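You operate a simulated robot arm through the tools that you are given. There is no shell and no other tool.

Carry out the task below with a simulated robot arm. There is one attempt and no reset: what you move stays moved.

## Task
Bend-test the white-band bundle at stop 2 and sort it by the result.
Fine: strong goes in the Pass tray, weak in the Reject tray; slide the cradle out again; leave the dial at 2 and the bundle beside it where it is.

It is judged by the outcome, as a careful person would: the job done as asked, and still so three seconds after it is handed in. It fails if anything else is knocked over, pushed out of place, dropped, spilled or broken.

## Robot
A 7-joint arm with a two-finger parallel gripper, fixed in place. Base frame: the origin is at the foot of the arm, x ahead of it, y to its left, z up. Units: cm, rad, N and s.
Its first joint turns from -2.304 to 2.304 rad. Payload 3.91 kg.
The tool frame sits at the grasp point between the pads (the TCP): z along the fingers, y along the line on which they close. The tips reach 3 cm beyond it. Largest opening 11 cm; finger width 2, thickness 1; the body of the gripper, 4.8 by 11.2 cm, starts 5.5 cm behind the TCP.
Orientation is told as [roll, pitch, yaw] about the base's x, y, z axes, in that order, counted from this pose: with the fingers straight down and closing along the base's y, the tool's x points along the base's -x, its y along +y and its z along -z.

## Interface
- The arm moves only by the tool play_rows. Its argument "moves" is a list of rows, each a list of 6 numbers: the shift along the base's x, y, z in units of 25 mm (1.0 is 25 mm), then the turn, a rotation vector about the base's x, y, z in units of 5 degrees (1.0 is 5 degrees). In form: [[tx, ty, tz, ax, ay, az], ...]. A call has 1 to 20 rows; each row shifts and turns the commanded pose from where the row before left it. "gripper" is the gripper command, from -1 (shut) to 1 (fully open), values between in proportion, set as the call begins (left out, the last holds). A call with a number of a shift or a turn outside -1 to 1 is refused whole. Rows are played at 5 a second. More than 5 cm and 0.15 rad between two rows, or a gripper value outside its range, and nothing of the call is played. A pose out of reach is approached as far as the arm can. The call stops where the force on the tool passes 90 N (or 10 N more than at its start, if that is more) or the arm is blocked; 0.2 s more then pass. Each finger travels about 10.8 cm/s and halts on what it meets, pressing with about 34 N; the grip force reading is that of the motor and also rises with nothing between the fingers. The clock runs only during rows and for 0.2 s after the last one: add rows that do not move to give the fingers time. It gives the time, the measured TCP pose, the force on the tool (base axes), the opening and the grip force at its end, in the units of the frame above (readings bear some noise), with the torque about the TCP (base axes, N m) and any sound that the robot's microphone picked up.
- Cameras (640 x 400 px; columns grow to the right, rows downward): "scene" is fixed at [4.78, 48.55, 137.46]; the picture's right is [0.06, -1.00, 0.00], its down [-0.60, -0.04, -0.80] and it looks along [0.80, 0.05, -0.60] (base axes); focal length 315 px, centre (320, 200). "wrist" rides on the gripper at [7.2, 1.7, -10.3] in the tool frame; the picture's right is [-0.23, 0.97, 0.00], its down [-0.76, -0.18, -0.62] and it looks along [-0.61, -0.14, 0.78] (tool axes); focal length 222 px, centre (320, 200).
- camera(camera): a new picture of that camera. It takes no simulated time.
- pixel_to_xyz(camera, pixels): for up to 12 pixels [column, row] of the newest picture of that camera ("zoom" is the newest enlarged one), the place [x, y, z] in the base frame of the surface seen there, good to about 0.2 cm, but the place of the scene camera against the robot may be out by one fixed shift of up to 1.8 cm in any direction. It takes no simulated time.
- enlarge(camera, box): a new picture of the part [left, top, right, bottom] of that camera's present view, enlarged. It takes no simulated time.
- hand_in(): hands the job in; it is judged then, once.

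Unless the task says otherwise, let go and move clear before handing in.

The tools are called after "Request:" by a JSON object that holds its "api" and its "payload". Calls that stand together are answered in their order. play_rows: Moves the arm, as the interface text tells. Its arguments: {"type":"object","properties":{"moves":{"type":"array","items":{"type":"array","items":{"type":"number"}}},"gripper":{"type":"number"}},"required":["moves"]} The other tools are called the same way: camera (camera) takes a picture; pixel_to_xyz (camera, pixels) gives the place of the surface under pixels of a picture; enlarge (camera, box) takes an enlarged picture of a part of a camera's view; hand_in () hands the job in.

At the start:

```text
clock: 0.0
tool_pos: [54.14, 22.28, 116.12]
tool_rot: [0.0, 0.0, -0.001]
force: [0.3, 0.0, -0.1]
wrist_torque: [0.02, 0.03, 0.0]
width: 10.99
gripper_force: 0.0
```

scene: 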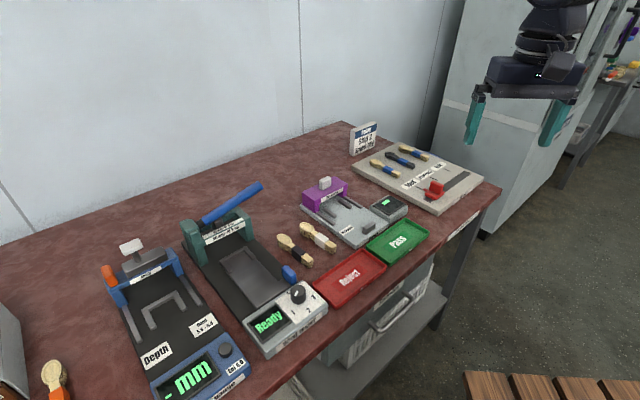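
wrist: 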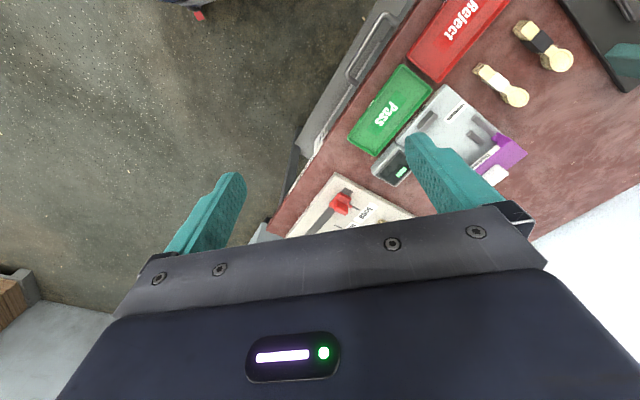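

The scene shows three testers, two bundles (dark band near pixel 293,250 and white band near 317,237), the Reject and Pass trays, and a board with more pieces. I'll enlarge several parts to read labels before moving.

Request:
{"api": "enlarge", "payload": {"camera": "scene", "box": [170, 170, 340, 360]}}

Request:
{"api": "enlarge", "payload": {"camera": "scene", "box": [280, 110, 500, 300]}}

Request:
{"api": "enlarge", "payload": {"camera": "scene", "box": [20, 220, 260, 400]}}

```text
2.11 times, centred on (255, 265) of scene
```

zoom: 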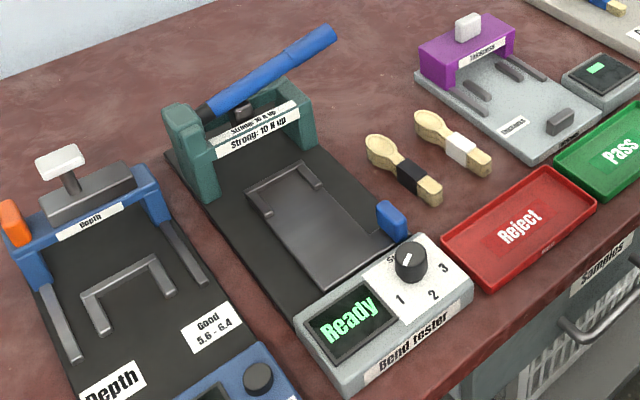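

```text
2.11 times, centred on (390, 205) of scene
```

zoom: 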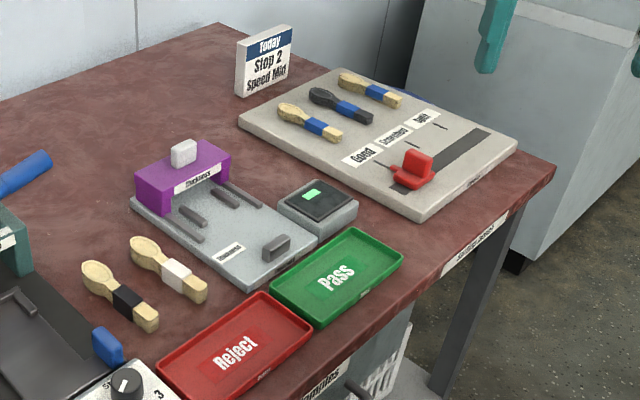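

```text
2.22 times, centred on (140, 310) of scene
```

zoom: 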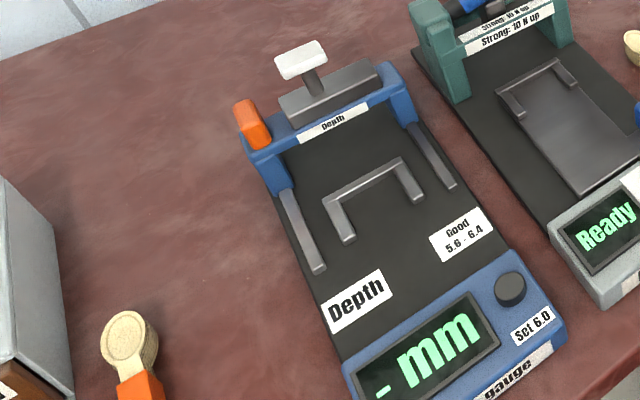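

The bend tester (zoom 1) has a sliding cradle with a blue handle, a blue lever on a green arch labelled "Strong: 10 N up", and a dial with stops 1-3. I'll zoom in closer on the dial, the cradle and the arch.

Request:
{"api": "enlarge", "payload": {"camera": "scene", "box": [270, 260, 340, 330]}}

Request:
{"api": "enlarge", "payload": {"camera": "scene", "box": [180, 175, 270, 260]}}

Request:
{"api": "enlarge", "payload": {"camera": "scene", "box": [210, 230, 310, 310]}}

Request:
{"api": "enlarge", "payload": {"camera": "scene", "box": [270, 215, 345, 275]}}

```text
5.71 times, centred on (305, 295) of scene
```

zoom: 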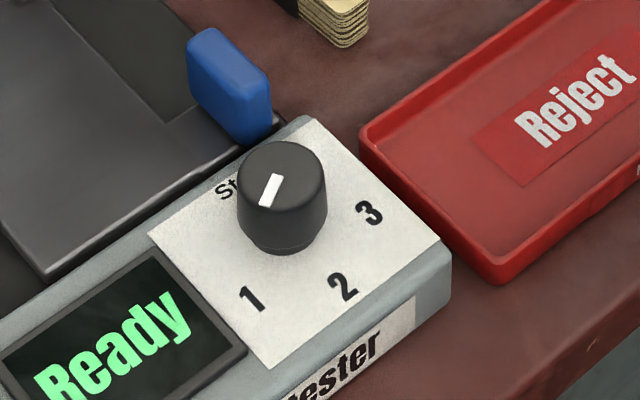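

```text
4.71 times, centred on (225, 218) of scene
```

zoom: 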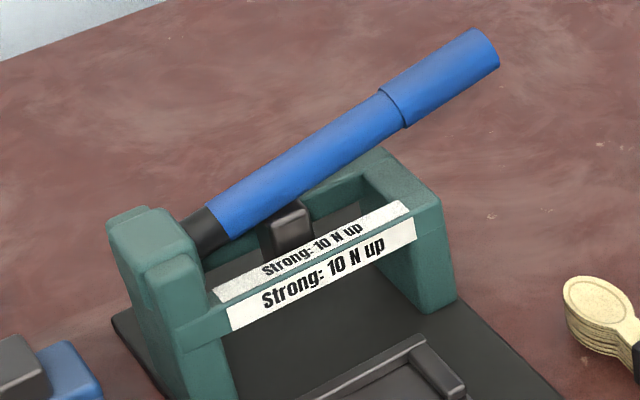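

```text
5.00 times, centred on (260, 270) of scene
```

zoom: 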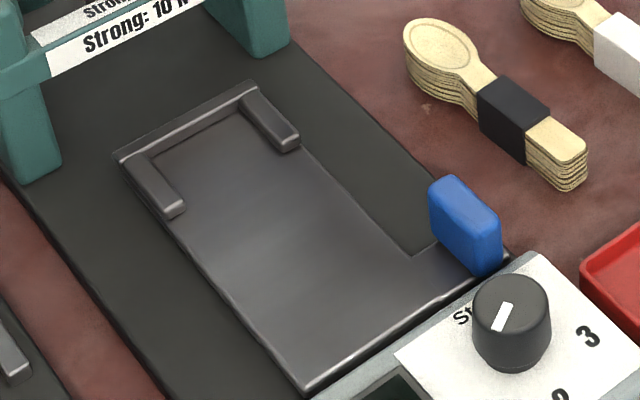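

```text
6.67 times, centred on (308, 245) of scene
```

zoom: 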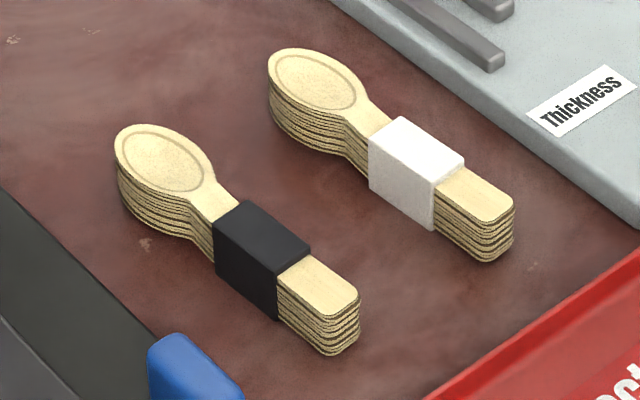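

The dial mark (zoom at 270,190) appears to point towards 1, so it needs turning to 2. I'll read the sign and the right-hand board before measuring.

Request:
{"api": "enlarge", "payload": {"camera": "scene", "box": [340, 115, 500, 215]}}

Request:
{"api": "enlarge", "payload": {"camera": "scene", "box": [290, 165, 440, 300]}}

Request:
{"api": "camera", "payload": {"camera": "scene"}}

Request:
{"api": "pixel_to_xyz", "payload": {"camera": "scene", "pixels": [[298, 291], [309, 256], [282, 238], [334, 247], [305, 227], [317, 237], [350, 278], [397, 242], [289, 273], [208, 220], [262, 185], [350, 180]]}}

```text
4.00 times, centred on (420, 165) of scene
```

zoom: 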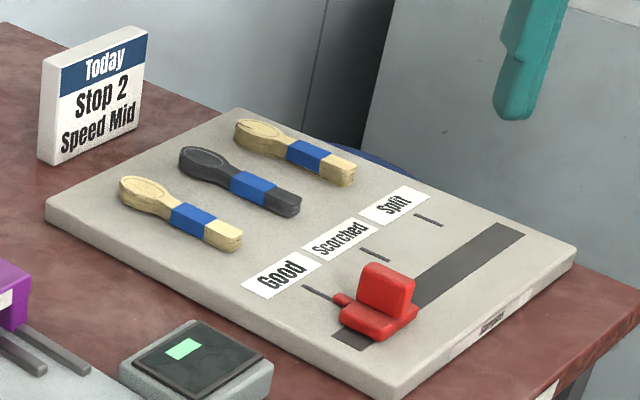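

```text
2.96 times, centred on (365, 232) of scene
```

zoom: 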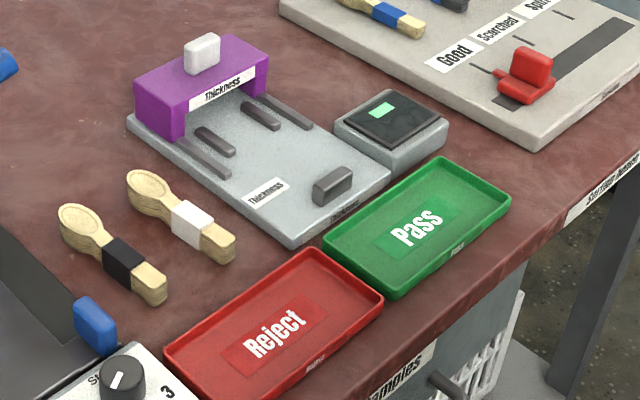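

```text
taken
```

scene: 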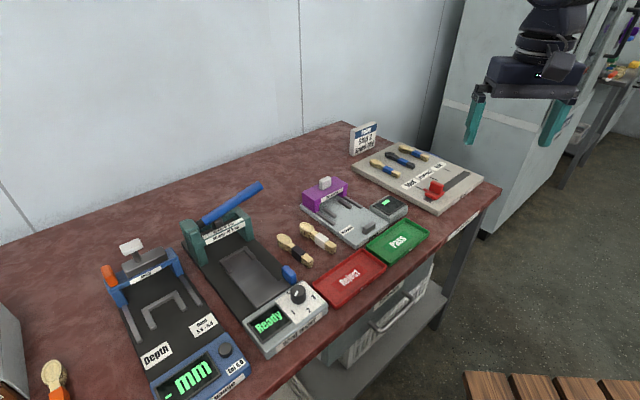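

```text
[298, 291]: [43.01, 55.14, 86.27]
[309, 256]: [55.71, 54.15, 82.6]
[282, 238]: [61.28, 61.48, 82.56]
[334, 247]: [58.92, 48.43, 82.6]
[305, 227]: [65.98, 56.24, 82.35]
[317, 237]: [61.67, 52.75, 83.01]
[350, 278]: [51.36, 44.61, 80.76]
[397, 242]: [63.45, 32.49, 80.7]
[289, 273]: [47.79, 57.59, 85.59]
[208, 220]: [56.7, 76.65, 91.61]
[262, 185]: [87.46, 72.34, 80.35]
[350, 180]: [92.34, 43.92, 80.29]
```

The sign reads "Stop 2, Speed Mid" (zoom at 100,100), and the Pass and Reject trays are empty. I'll measure the bend tester's parts next.

Request:
{"api": "enlarge", "payload": {"camera": "scene", "box": [180, 175, 340, 275]}}

Request:
{"api": "pixel_to_xyz", "payload": {"camera": "zoom", "pixels": [[100, 180], [200, 130], [300, 70], [330, 50], [315, 40], [90, 170], [60, 200], [220, 180], [140, 220], [260, 270], [180, 310], [120, 170]]}}

Request:
{"api": "enlarge", "payload": {"camera": "scene", "box": [200, 225, 340, 365]}}

Request:
{"api": "pixel_to_xyz", "payload": {"camera": "zoom", "pixels": [[410, 190], [400, 210], [420, 220], [445, 255], [450, 300], [510, 330], [540, 280], [270, 300], [130, 100], [220, 80], [260, 130], [440, 310]]}}

```text
4.00 times, centred on (260, 225) of scene
```

zoom: 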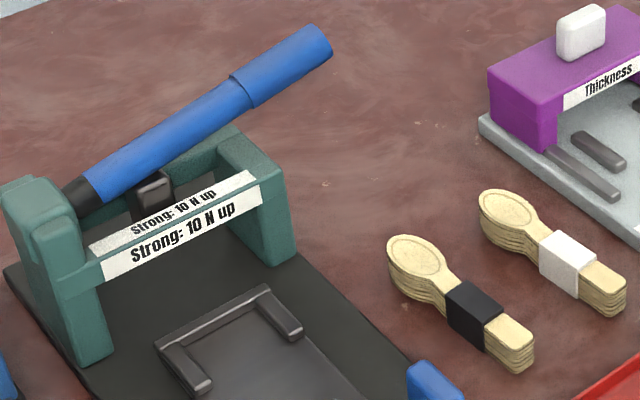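

```text
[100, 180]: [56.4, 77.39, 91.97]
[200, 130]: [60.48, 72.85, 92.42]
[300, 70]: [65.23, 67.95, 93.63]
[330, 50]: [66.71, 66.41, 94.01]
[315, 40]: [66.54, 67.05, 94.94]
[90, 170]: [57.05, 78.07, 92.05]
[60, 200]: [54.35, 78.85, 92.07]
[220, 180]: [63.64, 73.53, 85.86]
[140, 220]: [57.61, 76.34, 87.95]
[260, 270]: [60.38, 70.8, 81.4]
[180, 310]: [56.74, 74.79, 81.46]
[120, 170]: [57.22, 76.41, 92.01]
```

```text
2.86 times, centred on (270, 295) of scene
```

zoom: 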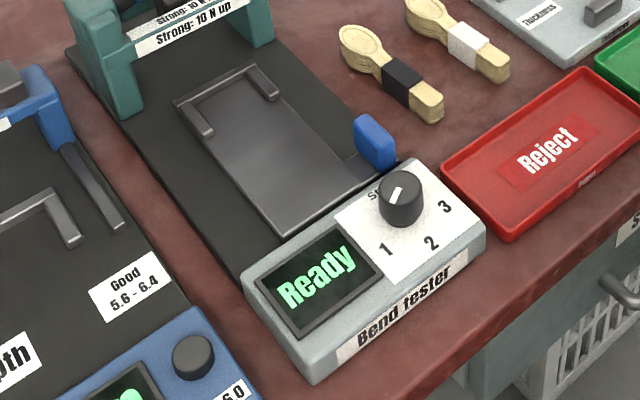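

```text
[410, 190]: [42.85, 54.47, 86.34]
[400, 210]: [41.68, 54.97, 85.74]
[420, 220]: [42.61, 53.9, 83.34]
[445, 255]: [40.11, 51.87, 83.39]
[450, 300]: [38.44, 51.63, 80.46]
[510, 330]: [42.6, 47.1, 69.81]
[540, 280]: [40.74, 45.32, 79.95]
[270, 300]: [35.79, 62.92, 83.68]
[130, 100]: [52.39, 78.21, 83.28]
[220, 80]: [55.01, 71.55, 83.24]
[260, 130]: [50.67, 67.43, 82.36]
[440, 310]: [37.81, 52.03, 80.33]
```

The scene points show the bend tester turned about 45° (panel near 40,56; arch near 58,74), with its lever tip near (67,66.5,94.5). The bundles lie parallel to its long axis. I'll bring the wrist camera over it, with the gripper turned 45°, to get positions free of the scene shift.

Request:
{"api": "play_rows", "payload": {"moves": [[-0.4, 0.86, -0.25, 0, 0, 0.75], [-0.4, 0.86, -0.25, 0, 0, 0.75], [-0.4, 0.86, -0.25, 0, 0, 0.75], [-0.4, 0.86, -0.25, 0, 0, 0.75], [-0.4, 0.86, -0.25, 0, 0, 0.75], [-0.4, 0.86, -0.25, 0, 0, 0.75], [-0.4, 0.86, -0.25, 0, 0, 0.75], [-0.4, 0.86, -0.25, 0, 0, 0.75], [-0.4, 0.86, -0.25, 0, 0, 0.75], [-0.4, 0.86, -0.25, 0, 0, 0.75], [-0.4, 0.86, -0.25, 0, 0, 0.75], [-0.4, 0.86, -0.25, 0, 0, 0.75]], "gripper": 1}}

Request:
{"api": "camera", "payload": {"camera": "wrist"}}

Request:
{"api": "camera", "payload": {"camera": "scene"}}

```text
clock: 2.6
tool_pos: [42.28, 48.02, 108.71]
tool_rot: [0.0, 0.0, 0.788]
force: [0.0, 0.0, 0.0]
wrist_torque: [0.01, -0.03, 0.02]
width: 10.99
gripper_force: 0.1
```

```text
taken
```

wrist: 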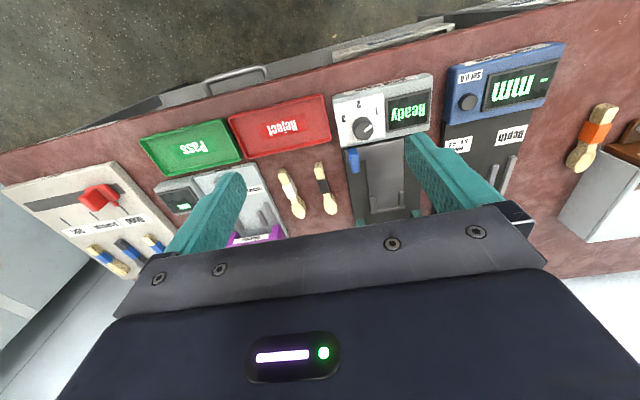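

```text
taken
```

scene: 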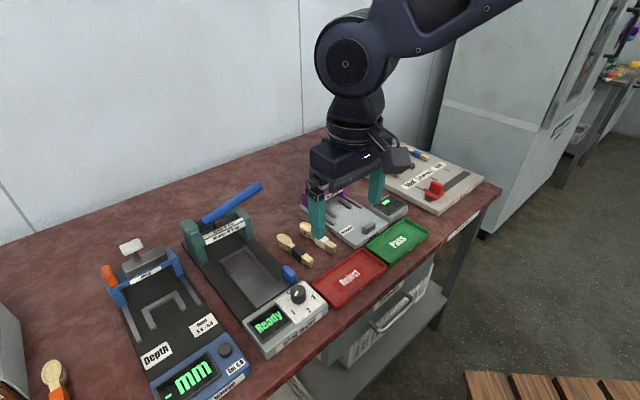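

The wrist view now shows the panel (380,110), both bundles (290,195 and 325,190) and the cradle. I'll enlarge it, measure the same features and compare them with the scene values.

Request:
{"api": "enlarge", "payload": {"camera": "wrist", "box": [260, 70, 460, 240]}}

Request:
{"api": "pixel_to_xyz", "payload": {"camera": "wrist", "pixels": [[285, 173], [297, 214], [290, 192], [318, 167], [330, 210], [324, 188], [353, 160], [363, 128], [372, 105], [360, 107], [355, 128], [410, 110]]}}

```text
2.35 times, centred on (360, 155) of wrist
```

zoom: 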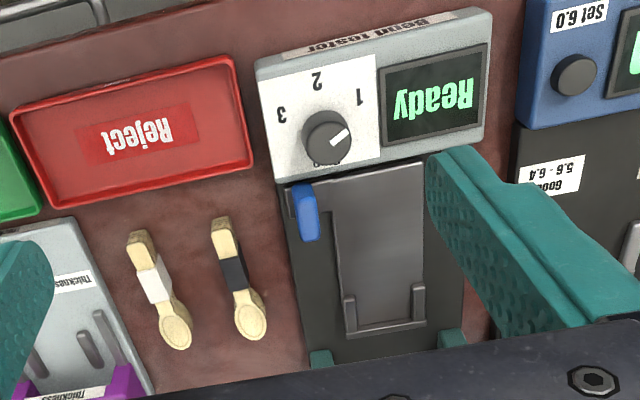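

```text
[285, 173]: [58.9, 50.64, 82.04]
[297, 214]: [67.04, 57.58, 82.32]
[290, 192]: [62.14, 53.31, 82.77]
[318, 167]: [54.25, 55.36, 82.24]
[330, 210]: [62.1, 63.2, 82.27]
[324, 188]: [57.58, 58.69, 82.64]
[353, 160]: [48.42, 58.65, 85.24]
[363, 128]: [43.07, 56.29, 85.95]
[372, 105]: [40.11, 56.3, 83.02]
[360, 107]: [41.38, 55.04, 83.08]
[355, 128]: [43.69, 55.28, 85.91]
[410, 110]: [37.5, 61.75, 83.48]
```

The dial's white mark (zoom 328,145 to 348,132) and labels 1, 2 and 3 are clear here. I'll measure the pointer, the labels and the cradle geometry in this zoom.

Request:
{"api": "pixel_to_xyz", "payload": {"camera": "zoom", "pixels": [[330, 144], [347, 131], [360, 97], [317, 85], [281, 115], [323, 133], [305, 130], [325, 115], [350, 140], [325, 160], [267, 80], [280, 175]]}}

Request:
{"api": "pixel_to_xyz", "payload": {"camera": "zoom", "pixels": [[305, 190], [312, 238], [300, 210], [346, 290], [352, 332], [418, 288], [420, 318], [385, 325], [380, 240], [340, 220], [420, 200], [290, 185]]}}

Request:
{"api": "enlarge", "payload": {"camera": "wrist", "box": [330, 95, 400, 145]}}

```text
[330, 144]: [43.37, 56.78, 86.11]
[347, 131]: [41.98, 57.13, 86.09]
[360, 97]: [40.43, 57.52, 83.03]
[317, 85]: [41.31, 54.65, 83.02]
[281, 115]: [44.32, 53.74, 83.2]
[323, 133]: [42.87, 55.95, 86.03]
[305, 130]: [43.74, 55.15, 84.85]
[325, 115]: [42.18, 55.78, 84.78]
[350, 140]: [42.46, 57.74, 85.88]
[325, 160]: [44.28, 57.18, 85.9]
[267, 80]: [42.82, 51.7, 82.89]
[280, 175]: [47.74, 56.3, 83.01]
```

```text
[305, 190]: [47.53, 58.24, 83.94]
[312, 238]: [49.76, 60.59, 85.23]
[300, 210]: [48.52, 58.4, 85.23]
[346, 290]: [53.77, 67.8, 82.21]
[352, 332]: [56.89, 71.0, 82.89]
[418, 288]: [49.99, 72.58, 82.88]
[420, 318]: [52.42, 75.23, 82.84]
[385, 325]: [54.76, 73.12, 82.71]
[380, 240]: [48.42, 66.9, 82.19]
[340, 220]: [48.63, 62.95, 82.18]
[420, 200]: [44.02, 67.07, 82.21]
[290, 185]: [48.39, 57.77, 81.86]
```

```text
8.00 times, centred on (365, 120) of wrist
```

zoom: 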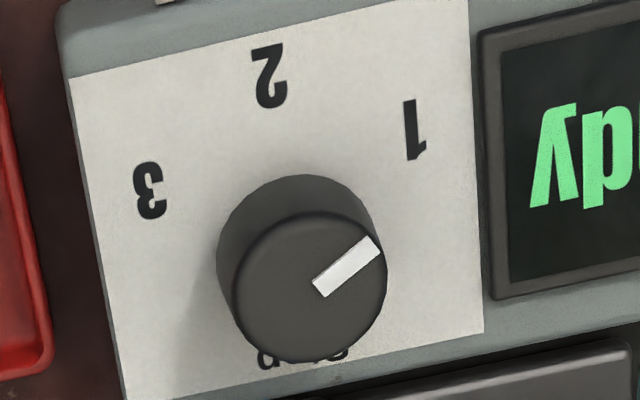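

The pointer sits at about 166° in the base frame, which matches label 1, and stop 2 is about 60° counter-clockwise from it. I'll pin down the knob's centre.

Request:
{"api": "pixel_to_xyz", "payload": {"camera": "zoom", "pixels": [[308, 287], [245, 290], [375, 280], [305, 220], [310, 355], [320, 290], [370, 250], [410, 130], [270, 75], [150, 190], [260, 240], [365, 325]]}}

Request:
{"api": "enlarge", "payload": {"camera": "wrist", "box": [335, 130, 430, 230]}}

Request:
{"api": "enlarge", "payload": {"camera": "wrist", "box": [265, 150, 345, 225]}}

```text
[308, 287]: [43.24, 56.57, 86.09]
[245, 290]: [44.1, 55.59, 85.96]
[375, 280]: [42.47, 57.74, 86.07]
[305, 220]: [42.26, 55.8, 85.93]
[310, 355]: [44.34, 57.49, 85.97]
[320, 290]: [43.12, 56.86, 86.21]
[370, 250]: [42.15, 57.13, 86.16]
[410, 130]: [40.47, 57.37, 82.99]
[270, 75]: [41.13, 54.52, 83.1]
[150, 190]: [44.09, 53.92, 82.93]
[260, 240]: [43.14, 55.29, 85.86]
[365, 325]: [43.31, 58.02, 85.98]
```

```text
4.00 times, centred on (382, 180) of wrist
```

zoom: 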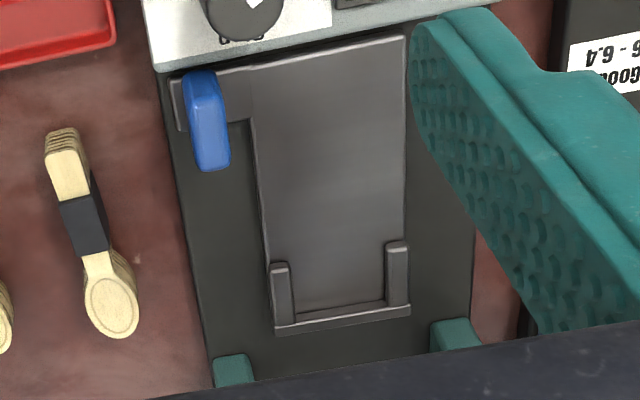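

```text
5.33 times, centred on (305, 188) of wrist
```

zoom: 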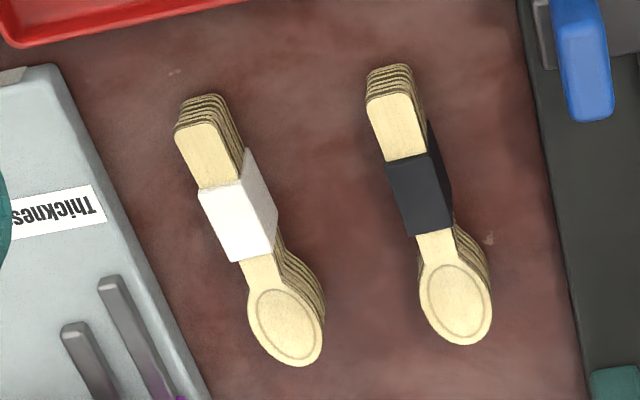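

The knob's centre is about (43.25, 56.6) with its top at z 86.1. The cradle's U fence has room for a bundle's bowl end, lengthwise. I'll measure the bundle outlines in this zoom, then the cradle.

Request:
{"api": "pixel_to_xyz", "payload": {"camera": "zoom", "pixels": [[193, 130], [178, 135], [213, 122], [215, 182], [237, 222], [205, 195], [243, 182], [232, 260], [273, 250], [262, 275], [287, 325], [297, 362]]}}

Request:
{"api": "pixel_to_xyz", "payload": {"camera": "zoom", "pixels": [[250, 322], [322, 325], [390, 105], [422, 195], [455, 300], [465, 342], [130, 160], [340, 200], [500, 150], [590, 80], [60, 215], [130, 300]]}}

Request:
{"api": "enlarge", "payload": {"camera": "wrist", "box": [335, 130, 430, 230]}}

Request:
{"api": "pixel_to_xyz", "payload": {"camera": "zoom", "pixels": [[275, 325], [409, 308], [298, 313], [383, 302], [280, 265], [397, 243], [292, 300], [388, 290], [340, 305], [335, 250], [250, 80], [400, 50]]}}

Request:
{"api": "pixel_to_xyz", "payload": {"camera": "zoom", "pixels": [[200, 72], [215, 168], [192, 110], [228, 150], [180, 100], [260, 125], [330, 150], [220, 250], [440, 250], [235, 360], [455, 325], [340, 350]]}}

```text
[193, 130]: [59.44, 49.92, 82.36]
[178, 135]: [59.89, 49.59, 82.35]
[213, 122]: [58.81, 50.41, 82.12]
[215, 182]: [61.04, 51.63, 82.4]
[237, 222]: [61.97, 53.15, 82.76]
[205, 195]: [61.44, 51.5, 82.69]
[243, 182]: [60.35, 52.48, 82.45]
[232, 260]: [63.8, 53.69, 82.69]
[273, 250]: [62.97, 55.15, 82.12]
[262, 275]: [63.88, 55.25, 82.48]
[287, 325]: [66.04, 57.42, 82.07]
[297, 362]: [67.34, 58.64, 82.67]
```

```text
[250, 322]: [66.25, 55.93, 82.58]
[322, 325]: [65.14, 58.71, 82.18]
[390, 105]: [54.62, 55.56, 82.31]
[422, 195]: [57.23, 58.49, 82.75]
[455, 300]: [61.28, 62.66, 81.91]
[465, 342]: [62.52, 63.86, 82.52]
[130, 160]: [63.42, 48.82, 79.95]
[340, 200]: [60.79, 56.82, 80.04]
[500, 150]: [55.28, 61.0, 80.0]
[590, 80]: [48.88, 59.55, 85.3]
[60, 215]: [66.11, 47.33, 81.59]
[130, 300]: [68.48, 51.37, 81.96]
```

```text
4.00 times, centred on (382, 180) of wrist
```

zoom: 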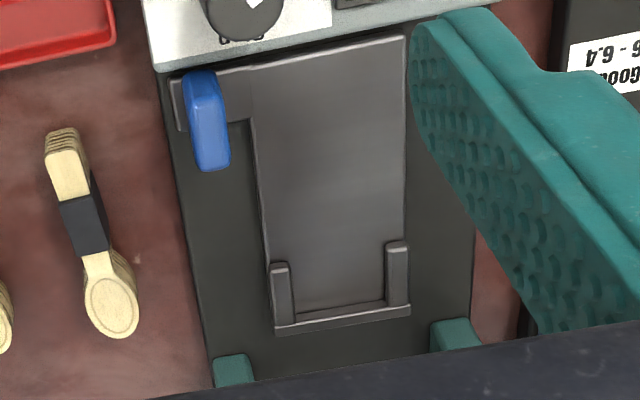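

```text
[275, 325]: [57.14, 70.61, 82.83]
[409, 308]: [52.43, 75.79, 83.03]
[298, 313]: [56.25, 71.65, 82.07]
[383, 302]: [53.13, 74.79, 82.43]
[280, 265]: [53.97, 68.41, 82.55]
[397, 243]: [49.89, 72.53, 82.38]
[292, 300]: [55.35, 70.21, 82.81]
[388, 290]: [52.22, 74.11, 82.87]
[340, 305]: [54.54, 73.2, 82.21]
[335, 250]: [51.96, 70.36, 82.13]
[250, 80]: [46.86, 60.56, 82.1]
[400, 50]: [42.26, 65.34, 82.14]
```

```text
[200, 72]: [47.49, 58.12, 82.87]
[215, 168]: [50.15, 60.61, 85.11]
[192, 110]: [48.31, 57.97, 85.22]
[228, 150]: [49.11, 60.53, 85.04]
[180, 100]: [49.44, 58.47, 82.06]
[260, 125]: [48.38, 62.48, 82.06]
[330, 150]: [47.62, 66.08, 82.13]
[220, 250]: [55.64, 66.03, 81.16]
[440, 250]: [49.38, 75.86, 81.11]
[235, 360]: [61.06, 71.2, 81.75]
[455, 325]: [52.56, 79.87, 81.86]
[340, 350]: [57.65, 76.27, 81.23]
```

The bundle runs from handle end (59.1,50.2) to bowl end (67.3,58.6). Its band is about 2 cm wide, and the cradle's U is about 5 cm wide inside, so the bowl goes in first. I'll set the dial first, moving above the knob at (43.25,56.6) with a smaller opening and yaw near 20°.

Request:
{"api": "play_rows", "payload": {"moves": [[0.049, 0.429, -0.7, 0, 0, -0.625], [0.049, 0.429, -0.7, 0, 0, -0.625], [0.049, 0.429, -0.7, 0, 0, -0.625], [0.049, 0.429, -0.7, 0, 0, -0.625], [0.049, 0.429, -0.7, 0, 0, -0.625], [0.049, 0.429, -0.7, 0, 0, -0.625], [0.049, 0.429, -0.7, 0, 0, -0.625], [0.049, 0.429, -0.7, 0, 0, -0.625]], "gripper": 0}}

Request:
{"api": "camera", "payload": {"camera": "wrist"}}

Request:
{"api": "camera", "payload": {"camera": "scene"}}

```text
clock: 4.4
tool_pos: [43.2, 56.67, 94.56]
tool_rot: [0.001, 0.0, 0.35]
force: [0.3, -0.7, 0.3]
wrist_torque: [0.0, 0.01, -0.01]
width: 5.54
gripper_force: 0.1
```

```text
taken
```

wrist: 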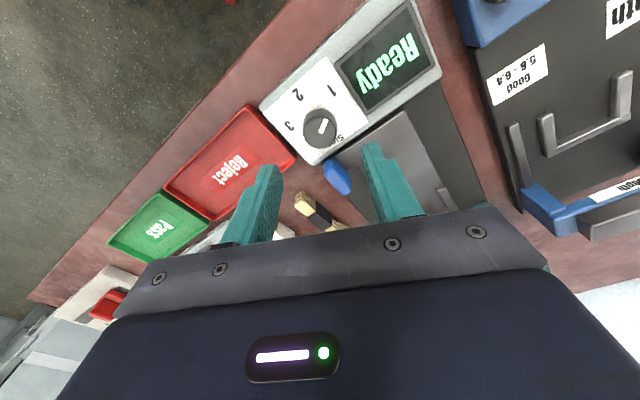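

```text
taken
```

scene: 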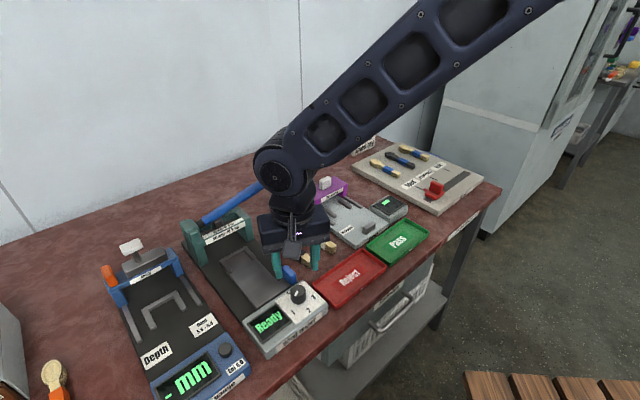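

The wrist view shows the knob at (320,130), on the column midway between the fingers. I'll re-measure its centre from this closer view.

Request:
{"api": "enlarge", "payload": {"camera": "wrist", "box": [285, 90, 365, 160]}}

Request:
{"api": "pixel_to_xyz", "payload": {"camera": "wrist", "pixels": [[320, 126], [304, 127], [336, 127], [321, 112], [320, 143], [337, 175], [331, 87], [297, 94], [289, 126]]}}

```text
5.71 times, centred on (325, 125) of wrist
```

zoom: 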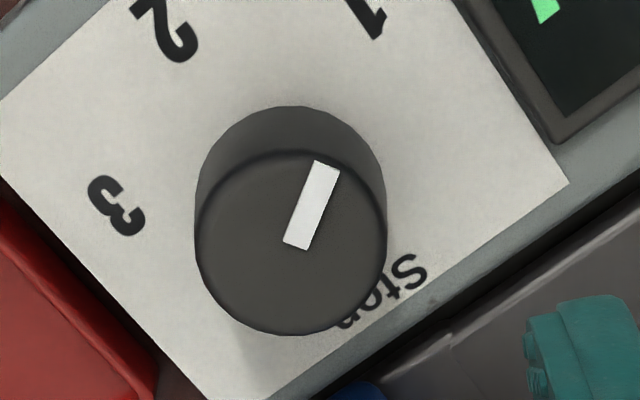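

```text
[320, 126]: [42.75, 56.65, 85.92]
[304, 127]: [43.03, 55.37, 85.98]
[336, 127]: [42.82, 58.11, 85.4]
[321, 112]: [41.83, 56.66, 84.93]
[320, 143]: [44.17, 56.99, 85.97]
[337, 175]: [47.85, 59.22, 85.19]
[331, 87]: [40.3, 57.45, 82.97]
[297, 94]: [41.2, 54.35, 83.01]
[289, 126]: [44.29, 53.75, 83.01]
```

The knob centre comes out at (43.27,56.75), matching the TCP at (43.2,56.67). I'll narrow the opening to 4.2 cm, keep the tips above the display bezel, descend to TCP z ≈ 86.7 and look.

Request:
{"api": "play_rows", "payload": {"moves": [[0.01, 0.01, -0.5, 0, 0, 0], [0.01, 0.01, -0.5, 0, 0, 0], [0.01, 0.01, -0.5, 0, 0, 0], [0, 0, -0.5, 0, 0, 0], [0, 0, -0.5, 0, 0, 0], [0, 0, -0.4, 0, 0, 0], [0, 0, -0.25, 0, 0, 0]], "gripper": -0.236}}

Request:
{"api": "camera", "payload": {"camera": "wrist"}}

```text
clock: 6.0
tool_pos: [43.26, 56.73, 86.71]
tool_rot: [0.001, 0.001, 0.349]
force: [-0.7, -0.2, 0.4]
wrist_torque: [0.02, -0.03, -0.01]
width: 4.19
gripper_force: 0.1
```

```text
taken
```

wrist: 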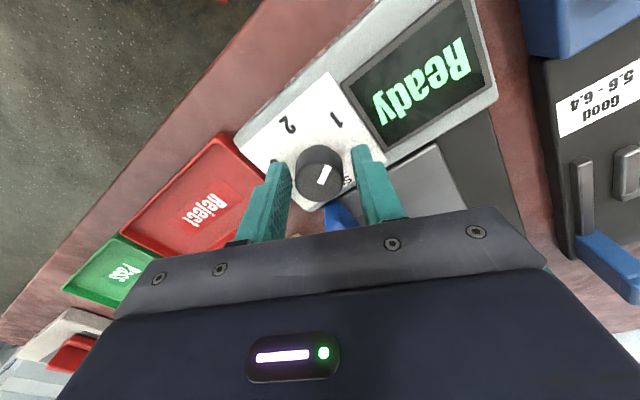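

The knob sits between the fingers at (320,173), with no contact force. I'll close on it and let the fingers settle.

Request:
{"api": "play_rows", "payload": {"moves": [[0, 0, 0, 0, 0, 0], [0, 0, 0, 0, 0, 0], [0, 0, 0, 0, 0, 0], [0, 0, 0, 0, 0, 0]], "gripper": -1}}

```text
clock: 7.0
tool_pos: [43.31, 56.61, 86.61]
tool_rot: [-0.002, 0.001, 0.35]
force: [6.3, -12.9, -3.5]
wrist_torque: [-0.27, -0.41, -0.01]
width: 3.15
gripper_force: 45.0
```

The knob is gripped at 3.15 cm with a small side load, so I'll nudge the command to relieve that. Then I'll turn +60° about z towards 2.

Request:
{"api": "play_rows", "payload": {"moves": [[0.02, -0.05, 0, 0, 0, 0], [0, 0, 0, 0, 0, 1], [0, 0, 0, 0, 0, 1], [0, 0, 0, 0, 0, 1], [0, 0, 0, 0, 0, 1], [0, 0, 0, 0, 0, 1], [0, 0, 0, 0, 0, 1], [0, 0, 0, 0, 0, 1], [0, 0, 0, 0, 0, 1], [0, 0, 0, 0, 0, 1], [0, 0, 0, 0, 0, 1], [0, 0, 0, 0, 0, 1], [0, 0, 0, 0, 0, 1]]}}

Request:
{"api": "camera", "payload": {"camera": "wrist"}}

Request:
{"api": "camera", "payload": {"camera": "scene"}}

```text
clock: 9.8
tool_pos: [43.37, 56.47, 86.68]
tool_rot: [-0.001, 0.0, 1.396]
force: [21.2, -9.6, -10.7]
wrist_torque: [-0.44, -0.36, -0.05]
width: 3.12
gripper_force: 45.1
```

```text
taken
```

wrist: 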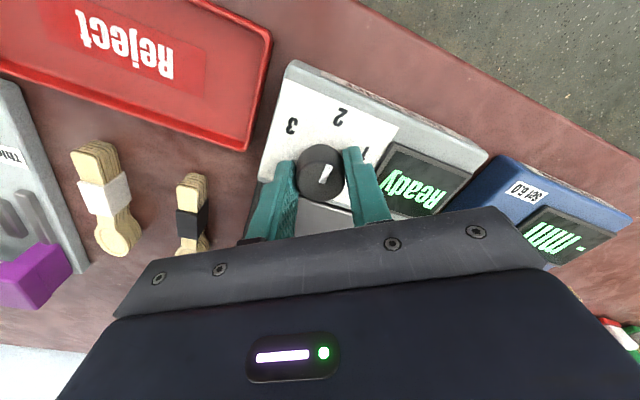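

```text
taken
```

scene: 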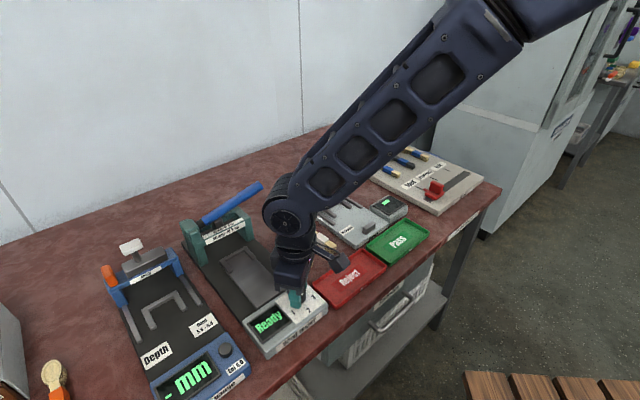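

The mark on the knob (325,172) has turned with the gripper and now points towards "2" at (341,115). I'll open to 4.2 cm, rise, and check the dial.

Request:
{"api": "play_rows", "payload": {"moves": [[0, 0, 0, 0, 0, 0], [0, 0, 0, 0, 0, 0], [0, 0, 0.4, 0, 0, 0], [0, 0, 0.6, 0, 0, 0], [0, 0, 0.8, 0, 0, 0], [-0.1, 0, 1, 0, 0, -0.5], [-0.2, -0.3, 1, 0, 0, -1], [-0.2, -0.3, 1, 0, 0, -1], [-0.2, -0.3, 1, 0, 0, -1], [0, -0.3, 0.5, 0, 0, -1]], "gripper": -0.2}}

Request:
{"api": "camera", "payload": {"camera": "wrist"}}

Request:
{"api": "enlarge", "payload": {"camera": "wrist", "box": [270, 50, 450, 170]}}

```text
clock: 12.0
tool_pos: [41.54, 53.58, 102.4]
tool_rot: [0.0, 0.002, 1.003]
force: [-0.1, -0.1, 0.1]
wrist_torque: [-0.02, 0.05, -0.02]
width: 4.4
gripper_force: 0.2
```

```text
taken
```

wrist: 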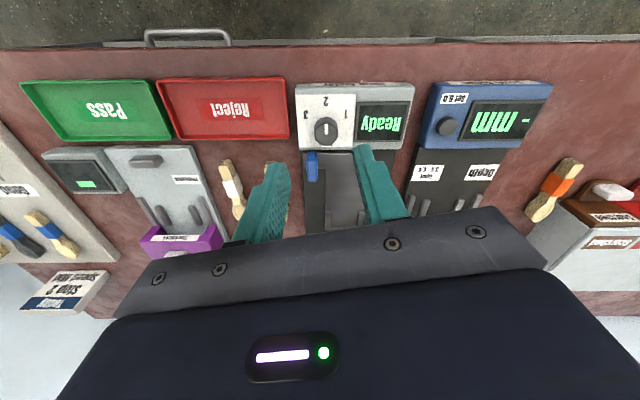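

```text
3.33 times, centred on (360, 110) of wrist
```

zoom: 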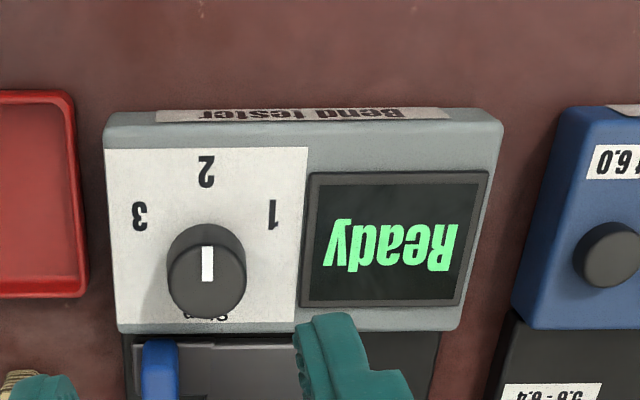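

The dial now points at 2 (zoom 207,265 toward 205,170) and the display still reads Ready. Next I'll move over the white-band bundle and re-measure it from closer, with the fingers opened wider.

Request:
{"api": "play_rows", "payload": {"moves": [[0.7, -0.05, 0, 0, 0, -0.35], [0.7, -0.05, 0, 0, 0, -0.35], [0.7, -0.05, 0, 0, 0, -0.35], [0.7, -0.05, 0, 0, 0, -0.35], [0.7, 0, 0, 0, 0, -0.3], [0.7, 0, -0.3, 0, 0, -0.3], [0.7, 0, -0.3, 0, 0, 0], [0.7, 0, -0.3, 0, 0, 0]], "gripper": -0.1}}

Request:
{"api": "camera", "payload": {"camera": "wrist"}}

Request:
{"api": "enlarge", "payload": {"camera": "wrist", "box": [260, 80, 400, 200]}}

```text
clock: 13.8
tool_pos: [55.58, 53.14, 100.14]
tool_rot: [-0.001, 0.001, 0.83]
force: [-0.1, 0.4, 0.2]
wrist_torque: [-0.01, 0.0, 0.01]
width: 4.97
gripper_force: 0.2
```

```text
taken
```

wrist: 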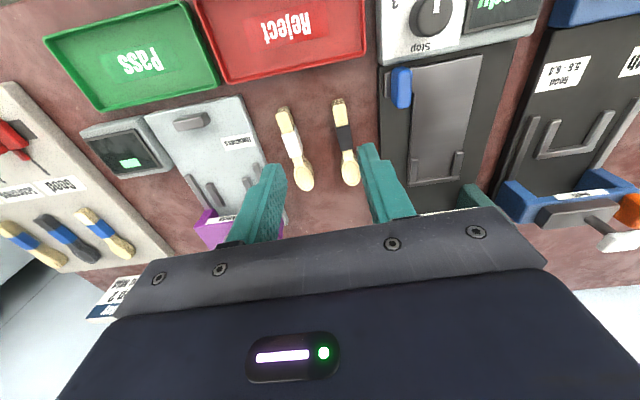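

```text
3.33 times, centred on (330, 140) of wrist
```

zoom: 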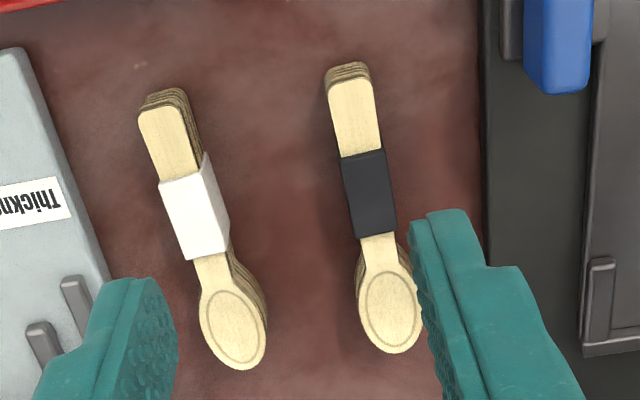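

Request:
{"api": "pixel_to_xyz", "payload": {"camera": "zoom", "pixels": [[145, 112], [182, 102], [163, 107], [175, 165], [163, 190], [205, 172], [190, 257], [226, 247], [193, 212], [202, 300], [262, 310], [243, 367]]}}

Request:
{"api": "pixel_to_xyz", "payload": {"camera": "zoom", "pixels": [[232, 320], [215, 210], [350, 85], [370, 195], [390, 310], [392, 350], [345, 160], [360, 235], [80, 200], [280, 200], [385, 150], [395, 230]]}}

```text
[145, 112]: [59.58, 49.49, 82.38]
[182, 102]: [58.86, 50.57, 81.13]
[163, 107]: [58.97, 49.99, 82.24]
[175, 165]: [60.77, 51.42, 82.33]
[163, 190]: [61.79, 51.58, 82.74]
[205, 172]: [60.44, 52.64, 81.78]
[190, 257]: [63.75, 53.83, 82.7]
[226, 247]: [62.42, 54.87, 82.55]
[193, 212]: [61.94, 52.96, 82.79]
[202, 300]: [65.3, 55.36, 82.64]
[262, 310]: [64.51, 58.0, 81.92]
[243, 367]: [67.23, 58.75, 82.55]
```

```text
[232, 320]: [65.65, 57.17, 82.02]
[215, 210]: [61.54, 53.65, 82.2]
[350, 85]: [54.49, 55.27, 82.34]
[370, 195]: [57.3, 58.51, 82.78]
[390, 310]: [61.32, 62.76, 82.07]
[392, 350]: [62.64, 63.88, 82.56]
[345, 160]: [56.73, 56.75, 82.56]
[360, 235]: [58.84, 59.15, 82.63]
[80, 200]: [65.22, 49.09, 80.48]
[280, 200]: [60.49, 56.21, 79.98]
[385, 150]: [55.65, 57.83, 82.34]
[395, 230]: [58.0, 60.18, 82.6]
```

The band centre is at (62.05,53.2), with the bundle axis at about 47° and table at z 80.0. The nearest neighbours clear the open fingers by more than 1.5 cm. I'll go above the band and check alignment.

Request:
{"api": "play_rows", "payload": {"moves": [[0.52, 0.005, -0.5, 0, 0, -0.03], [0.52, 0.005, -0.5, 0, 0, -0.03], [0.52, 0.005, -0.7, 0, 0, -0.03], [0.52, 0.005, -0.8, 0, 0, -0.03], [0.51, 0.005, -0.8, 0, 0, -0.01]], "gripper": -0.15}}

Request:
{"api": "camera", "payload": {"camera": "wrist"}}

Request:
{"api": "camera", "payload": {"camera": "scene"}}

```text
clock: 15.0
tool_pos: [61.94, 53.12, 92.02]
tool_rot: [-0.001, 0.001, 0.819]
force: [-0.4, -1.1, 0.7]
wrist_torque: [0.0, -0.03, -0.04]
width: 4.68
gripper_force: 0.1
```

```text
taken
```

wrist: 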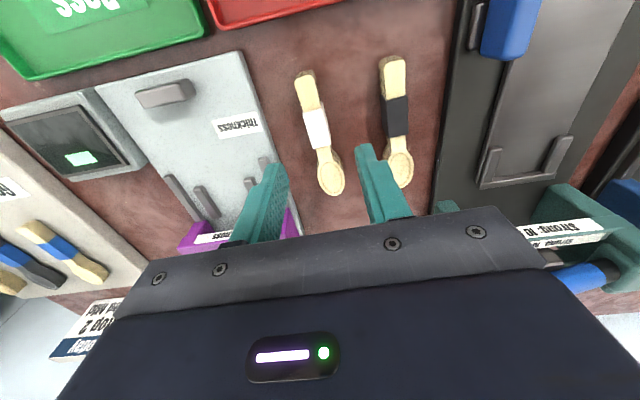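

```text
taken
```

scene: 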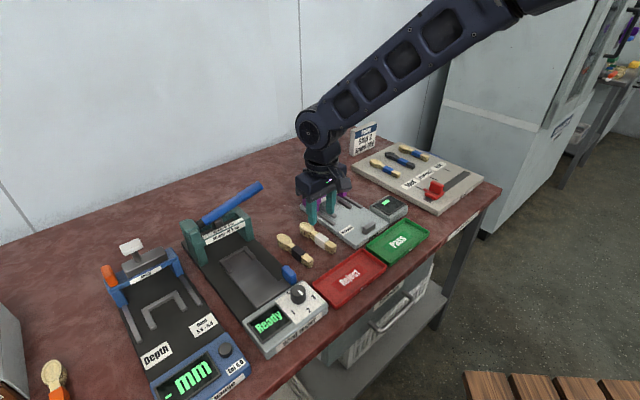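

The band is at about (316,127) and the TCP's downward line projects to about (320,129), a small offset. I'll measure the band again from here.

Request:
{"api": "enlarge", "payload": {"camera": "wrist", "box": [280, 60, 360, 200]}}

Request:
{"api": "pixel_to_xyz", "payload": {"camera": "wrist", "pixels": [[304, 112], [325, 108], [309, 149], [330, 146], [316, 128], [320, 129], [304, 80], [334, 192], [322, 165], [343, 170], [299, 75], [314, 72]]}}

```text
2.86 times, centred on (320, 130) of wrist
```

zoom: 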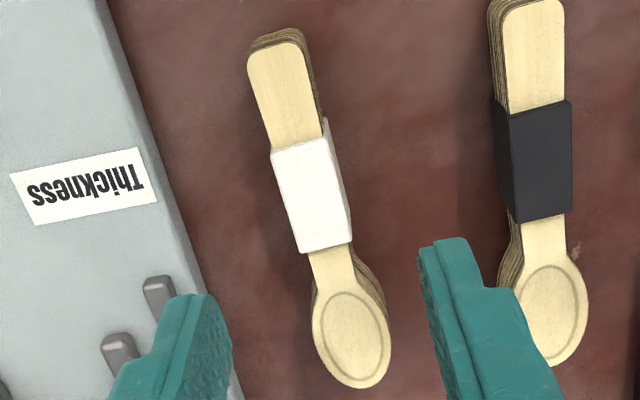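

```text
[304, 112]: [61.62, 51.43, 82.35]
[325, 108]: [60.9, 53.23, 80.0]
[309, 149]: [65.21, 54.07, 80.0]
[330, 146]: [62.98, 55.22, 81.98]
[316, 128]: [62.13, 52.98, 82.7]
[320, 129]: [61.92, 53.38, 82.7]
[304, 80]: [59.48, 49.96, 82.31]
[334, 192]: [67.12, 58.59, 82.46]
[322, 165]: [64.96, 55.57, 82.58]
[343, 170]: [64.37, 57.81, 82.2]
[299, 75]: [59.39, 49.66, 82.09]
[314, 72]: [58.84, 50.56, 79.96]
```

The band centre is at (62.1,53.1), 0.15 cm from the TCP line. I'll descend to TCP z ≈ 83.4, putting the tips about 0.4 cm above the table, and close on the band.

Request:
{"api": "play_rows", "payload": {"moves": [[0.05, 0, -0.6, 0, 0, 0], [0, 0, -0.7, 0, 0, 0], [0, 0, -0.7, 0, 0, 0], [0, 0, -0.7, 0, 0, 0], [0, 0, -0.5, 0, 0, 0], [0, 0, -0.25, 0, 0, 0], [0, 0, 0, 0, 0, 0]]}}

Request:
{"api": "camera", "payload": {"camera": "wrist"}}

```text
clock: 16.6
tool_pos: [62.02, 53.23, 83.39]
tool_rot: [0.0, 0.0, 0.819]
force: [0.0, 0.4, 0.1]
wrist_torque: [-0.02, 0.02, -0.02]
width: 4.69
gripper_force: 0.2
```

```text
taken
```

wrist: 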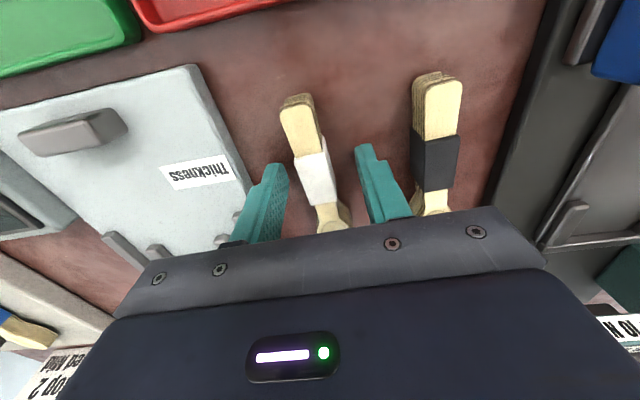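

The fingers straddle the white band cleanly (315,175) with no contact. I'll close on it.

Request:
{"api": "play_rows", "payload": {"moves": [[0, 0, 0, 0, 0, 0], [0, 0, 0, 0, 0, 0], [0, 0, 0, 0, 0, 0], [0, 0, 0, 0, 0, 0]], "gripper": -1}}

Request:
{"api": "play_rows", "payload": {"moves": [[0, 0, 0.3, 0, 0, 0], [0, 0, 0.5, 0, 0, 0], [0, 0, 0.8, 0, 0, 0], [0, 0, 0.8, 0, 0, 0], [0, 0, 0.8, 0, 0, 0], [0, 0, 0.4, 0, 0, 0]]}}

Request:
{"api": "camera", "payload": {"camera": "wrist"}}

Request:
{"api": "camera", "payload": {"camera": "scene"}}

```text
clock: 17.6
tool_pos: [62.14, 53.16, 83.4]
tool_rot: [-0.001, 0.001, 0.82]
force: [0.1, 0.2, -0.6]
wrist_torque: [-0.02, 0.0, 0.03]
width: 1.4
gripper_force: 33.8
```

```text
clock: 19.0
tool_pos: [62.21, 53.28, 92.46]
tool_rot: [-0.001, 0.0, 0.819]
force: [0.0, -0.8, -0.2]
wrist_torque: [-0.01, 0.0, 0.02]
width: 0.0
gripper_force: 34.3
```

```text
taken
```

wrist: 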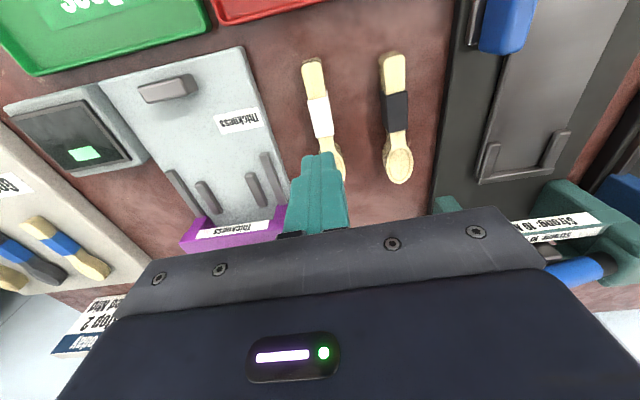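

```text
taken
```

scene: 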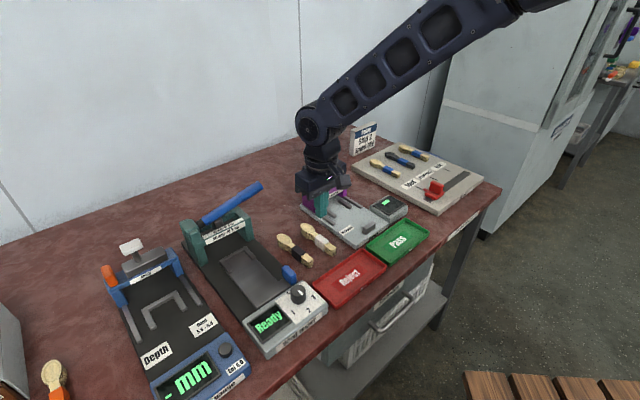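

The gripper closed to 1.4 cm but shut to 0 on lifting, so the bundle slipped out and is still on the table. I'll see how it lies now.

Request:
{"api": "enlarge", "payload": {"camera": "wrist", "box": [280, 40, 430, 200]}}

Request:
{"api": "enlarge", "payload": {"camera": "scene", "box": [270, 215, 345, 275]}}

```text
2.50 times, centred on (355, 120) of wrist
```

zoom: 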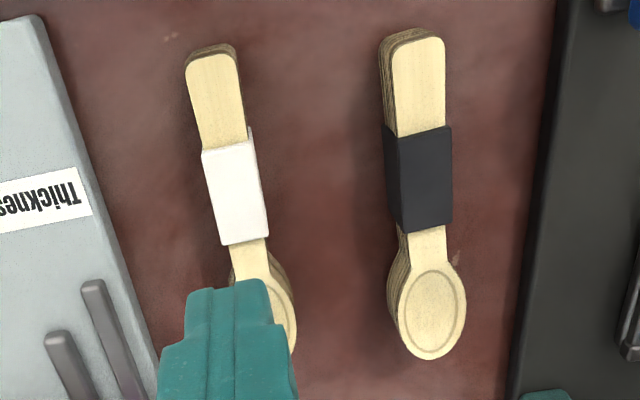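

```text
6.67 times, centred on (308, 245) of scene
```

zoom: 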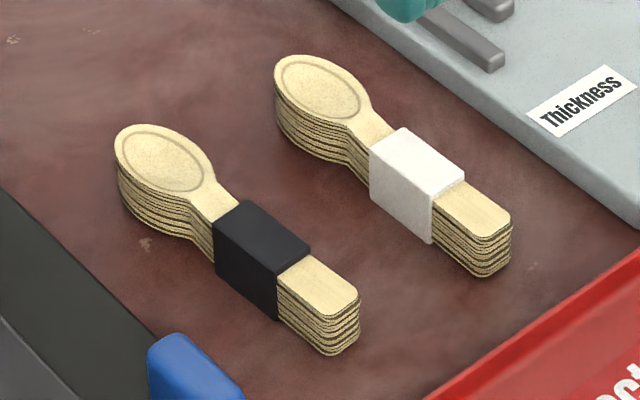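

The bundle is still upright on the table, turned only slightly. Before retrying I'll check the finger tip shape in the scene view and re-measure the bundle.

Request:
{"api": "enlarge", "payload": {"camera": "scene", "box": [285, 150, 365, 225]}}

Request:
{"api": "enlarge", "payload": {"camera": "wrist", "box": [250, 130, 390, 240]}}

Request:
{"api": "pixel_to_xyz", "payload": {"camera": "wrist", "pixels": [[312, 64], [307, 78], [320, 73], [308, 100], [326, 97], [314, 137], [334, 134], [321, 117], [340, 170], [318, 155], [335, 155], [330, 155]]}}

```text
5.33 times, centred on (325, 188) of scene
```

zoom: 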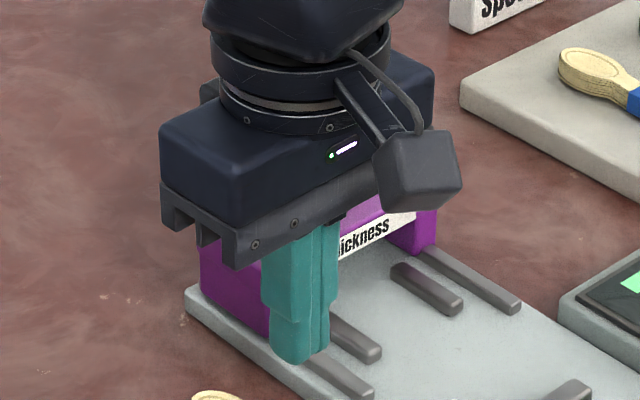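

```text
3.64 times, centred on (320, 185) of wrist
```

zoom: 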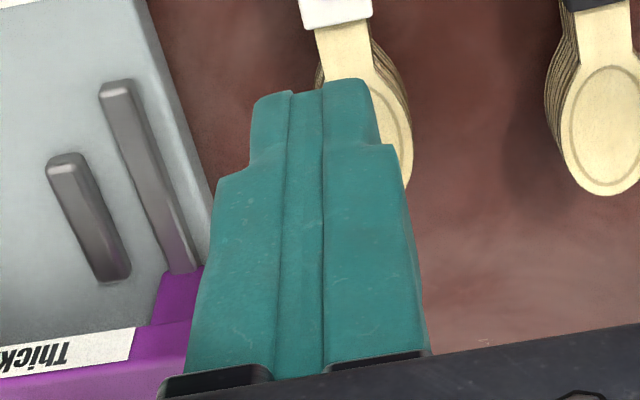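

```text
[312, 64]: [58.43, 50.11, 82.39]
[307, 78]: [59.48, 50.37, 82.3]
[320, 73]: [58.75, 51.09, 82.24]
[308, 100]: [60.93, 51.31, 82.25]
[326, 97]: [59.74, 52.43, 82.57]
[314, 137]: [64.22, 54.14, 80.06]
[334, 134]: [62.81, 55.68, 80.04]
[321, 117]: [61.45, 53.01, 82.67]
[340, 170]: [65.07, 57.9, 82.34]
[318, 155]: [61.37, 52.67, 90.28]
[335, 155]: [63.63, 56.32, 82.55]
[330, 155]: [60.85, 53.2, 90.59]
```

The bundle shifted by less than 1 cm. I'll open again here and get a clear view of the band before a deeper, slower grasp.

Request:
{"api": "play_rows", "payload": {"moves": [[0, 0, 0.2, 0, 0, 0], [-0.5, -0.5, 0.2, 0, 0, 0], [-0.5, -0.5, 0.2, 0, 0, 0], [0, 0, 0, 0, 0, 0]], "gripper": -0.15}}

Request:
{"api": "camera", "payload": {"camera": "wrist"}}

Request:
{"api": "enlarge", "payload": {"camera": "wrist", "box": [280, 70, 400, 200]}}

```text
clock: 20.0
tool_pos: [59.59, 50.73, 93.86]
tool_rot: [-0.001, 0.001, 0.819]
force: [0.0, -0.4, -0.5]
wrist_torque: [0.03, 0.01, 0.06]
width: 4.67
gripper_force: 0.1
```

```text
taken
```

wrist: 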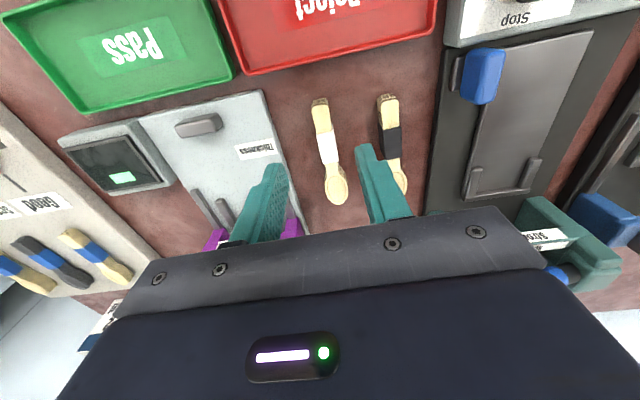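

```text
3.08 times, centred on (340, 135) of wrist
```

zoom: 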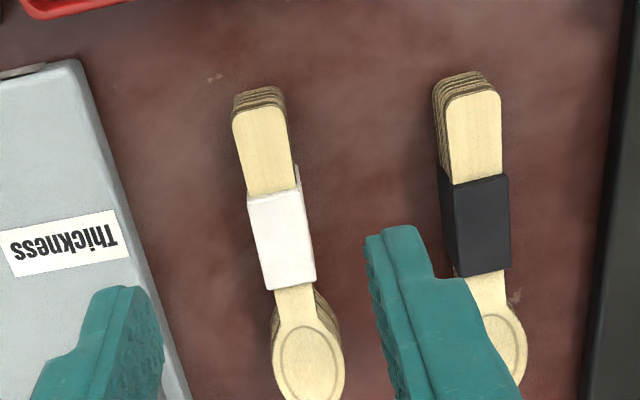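

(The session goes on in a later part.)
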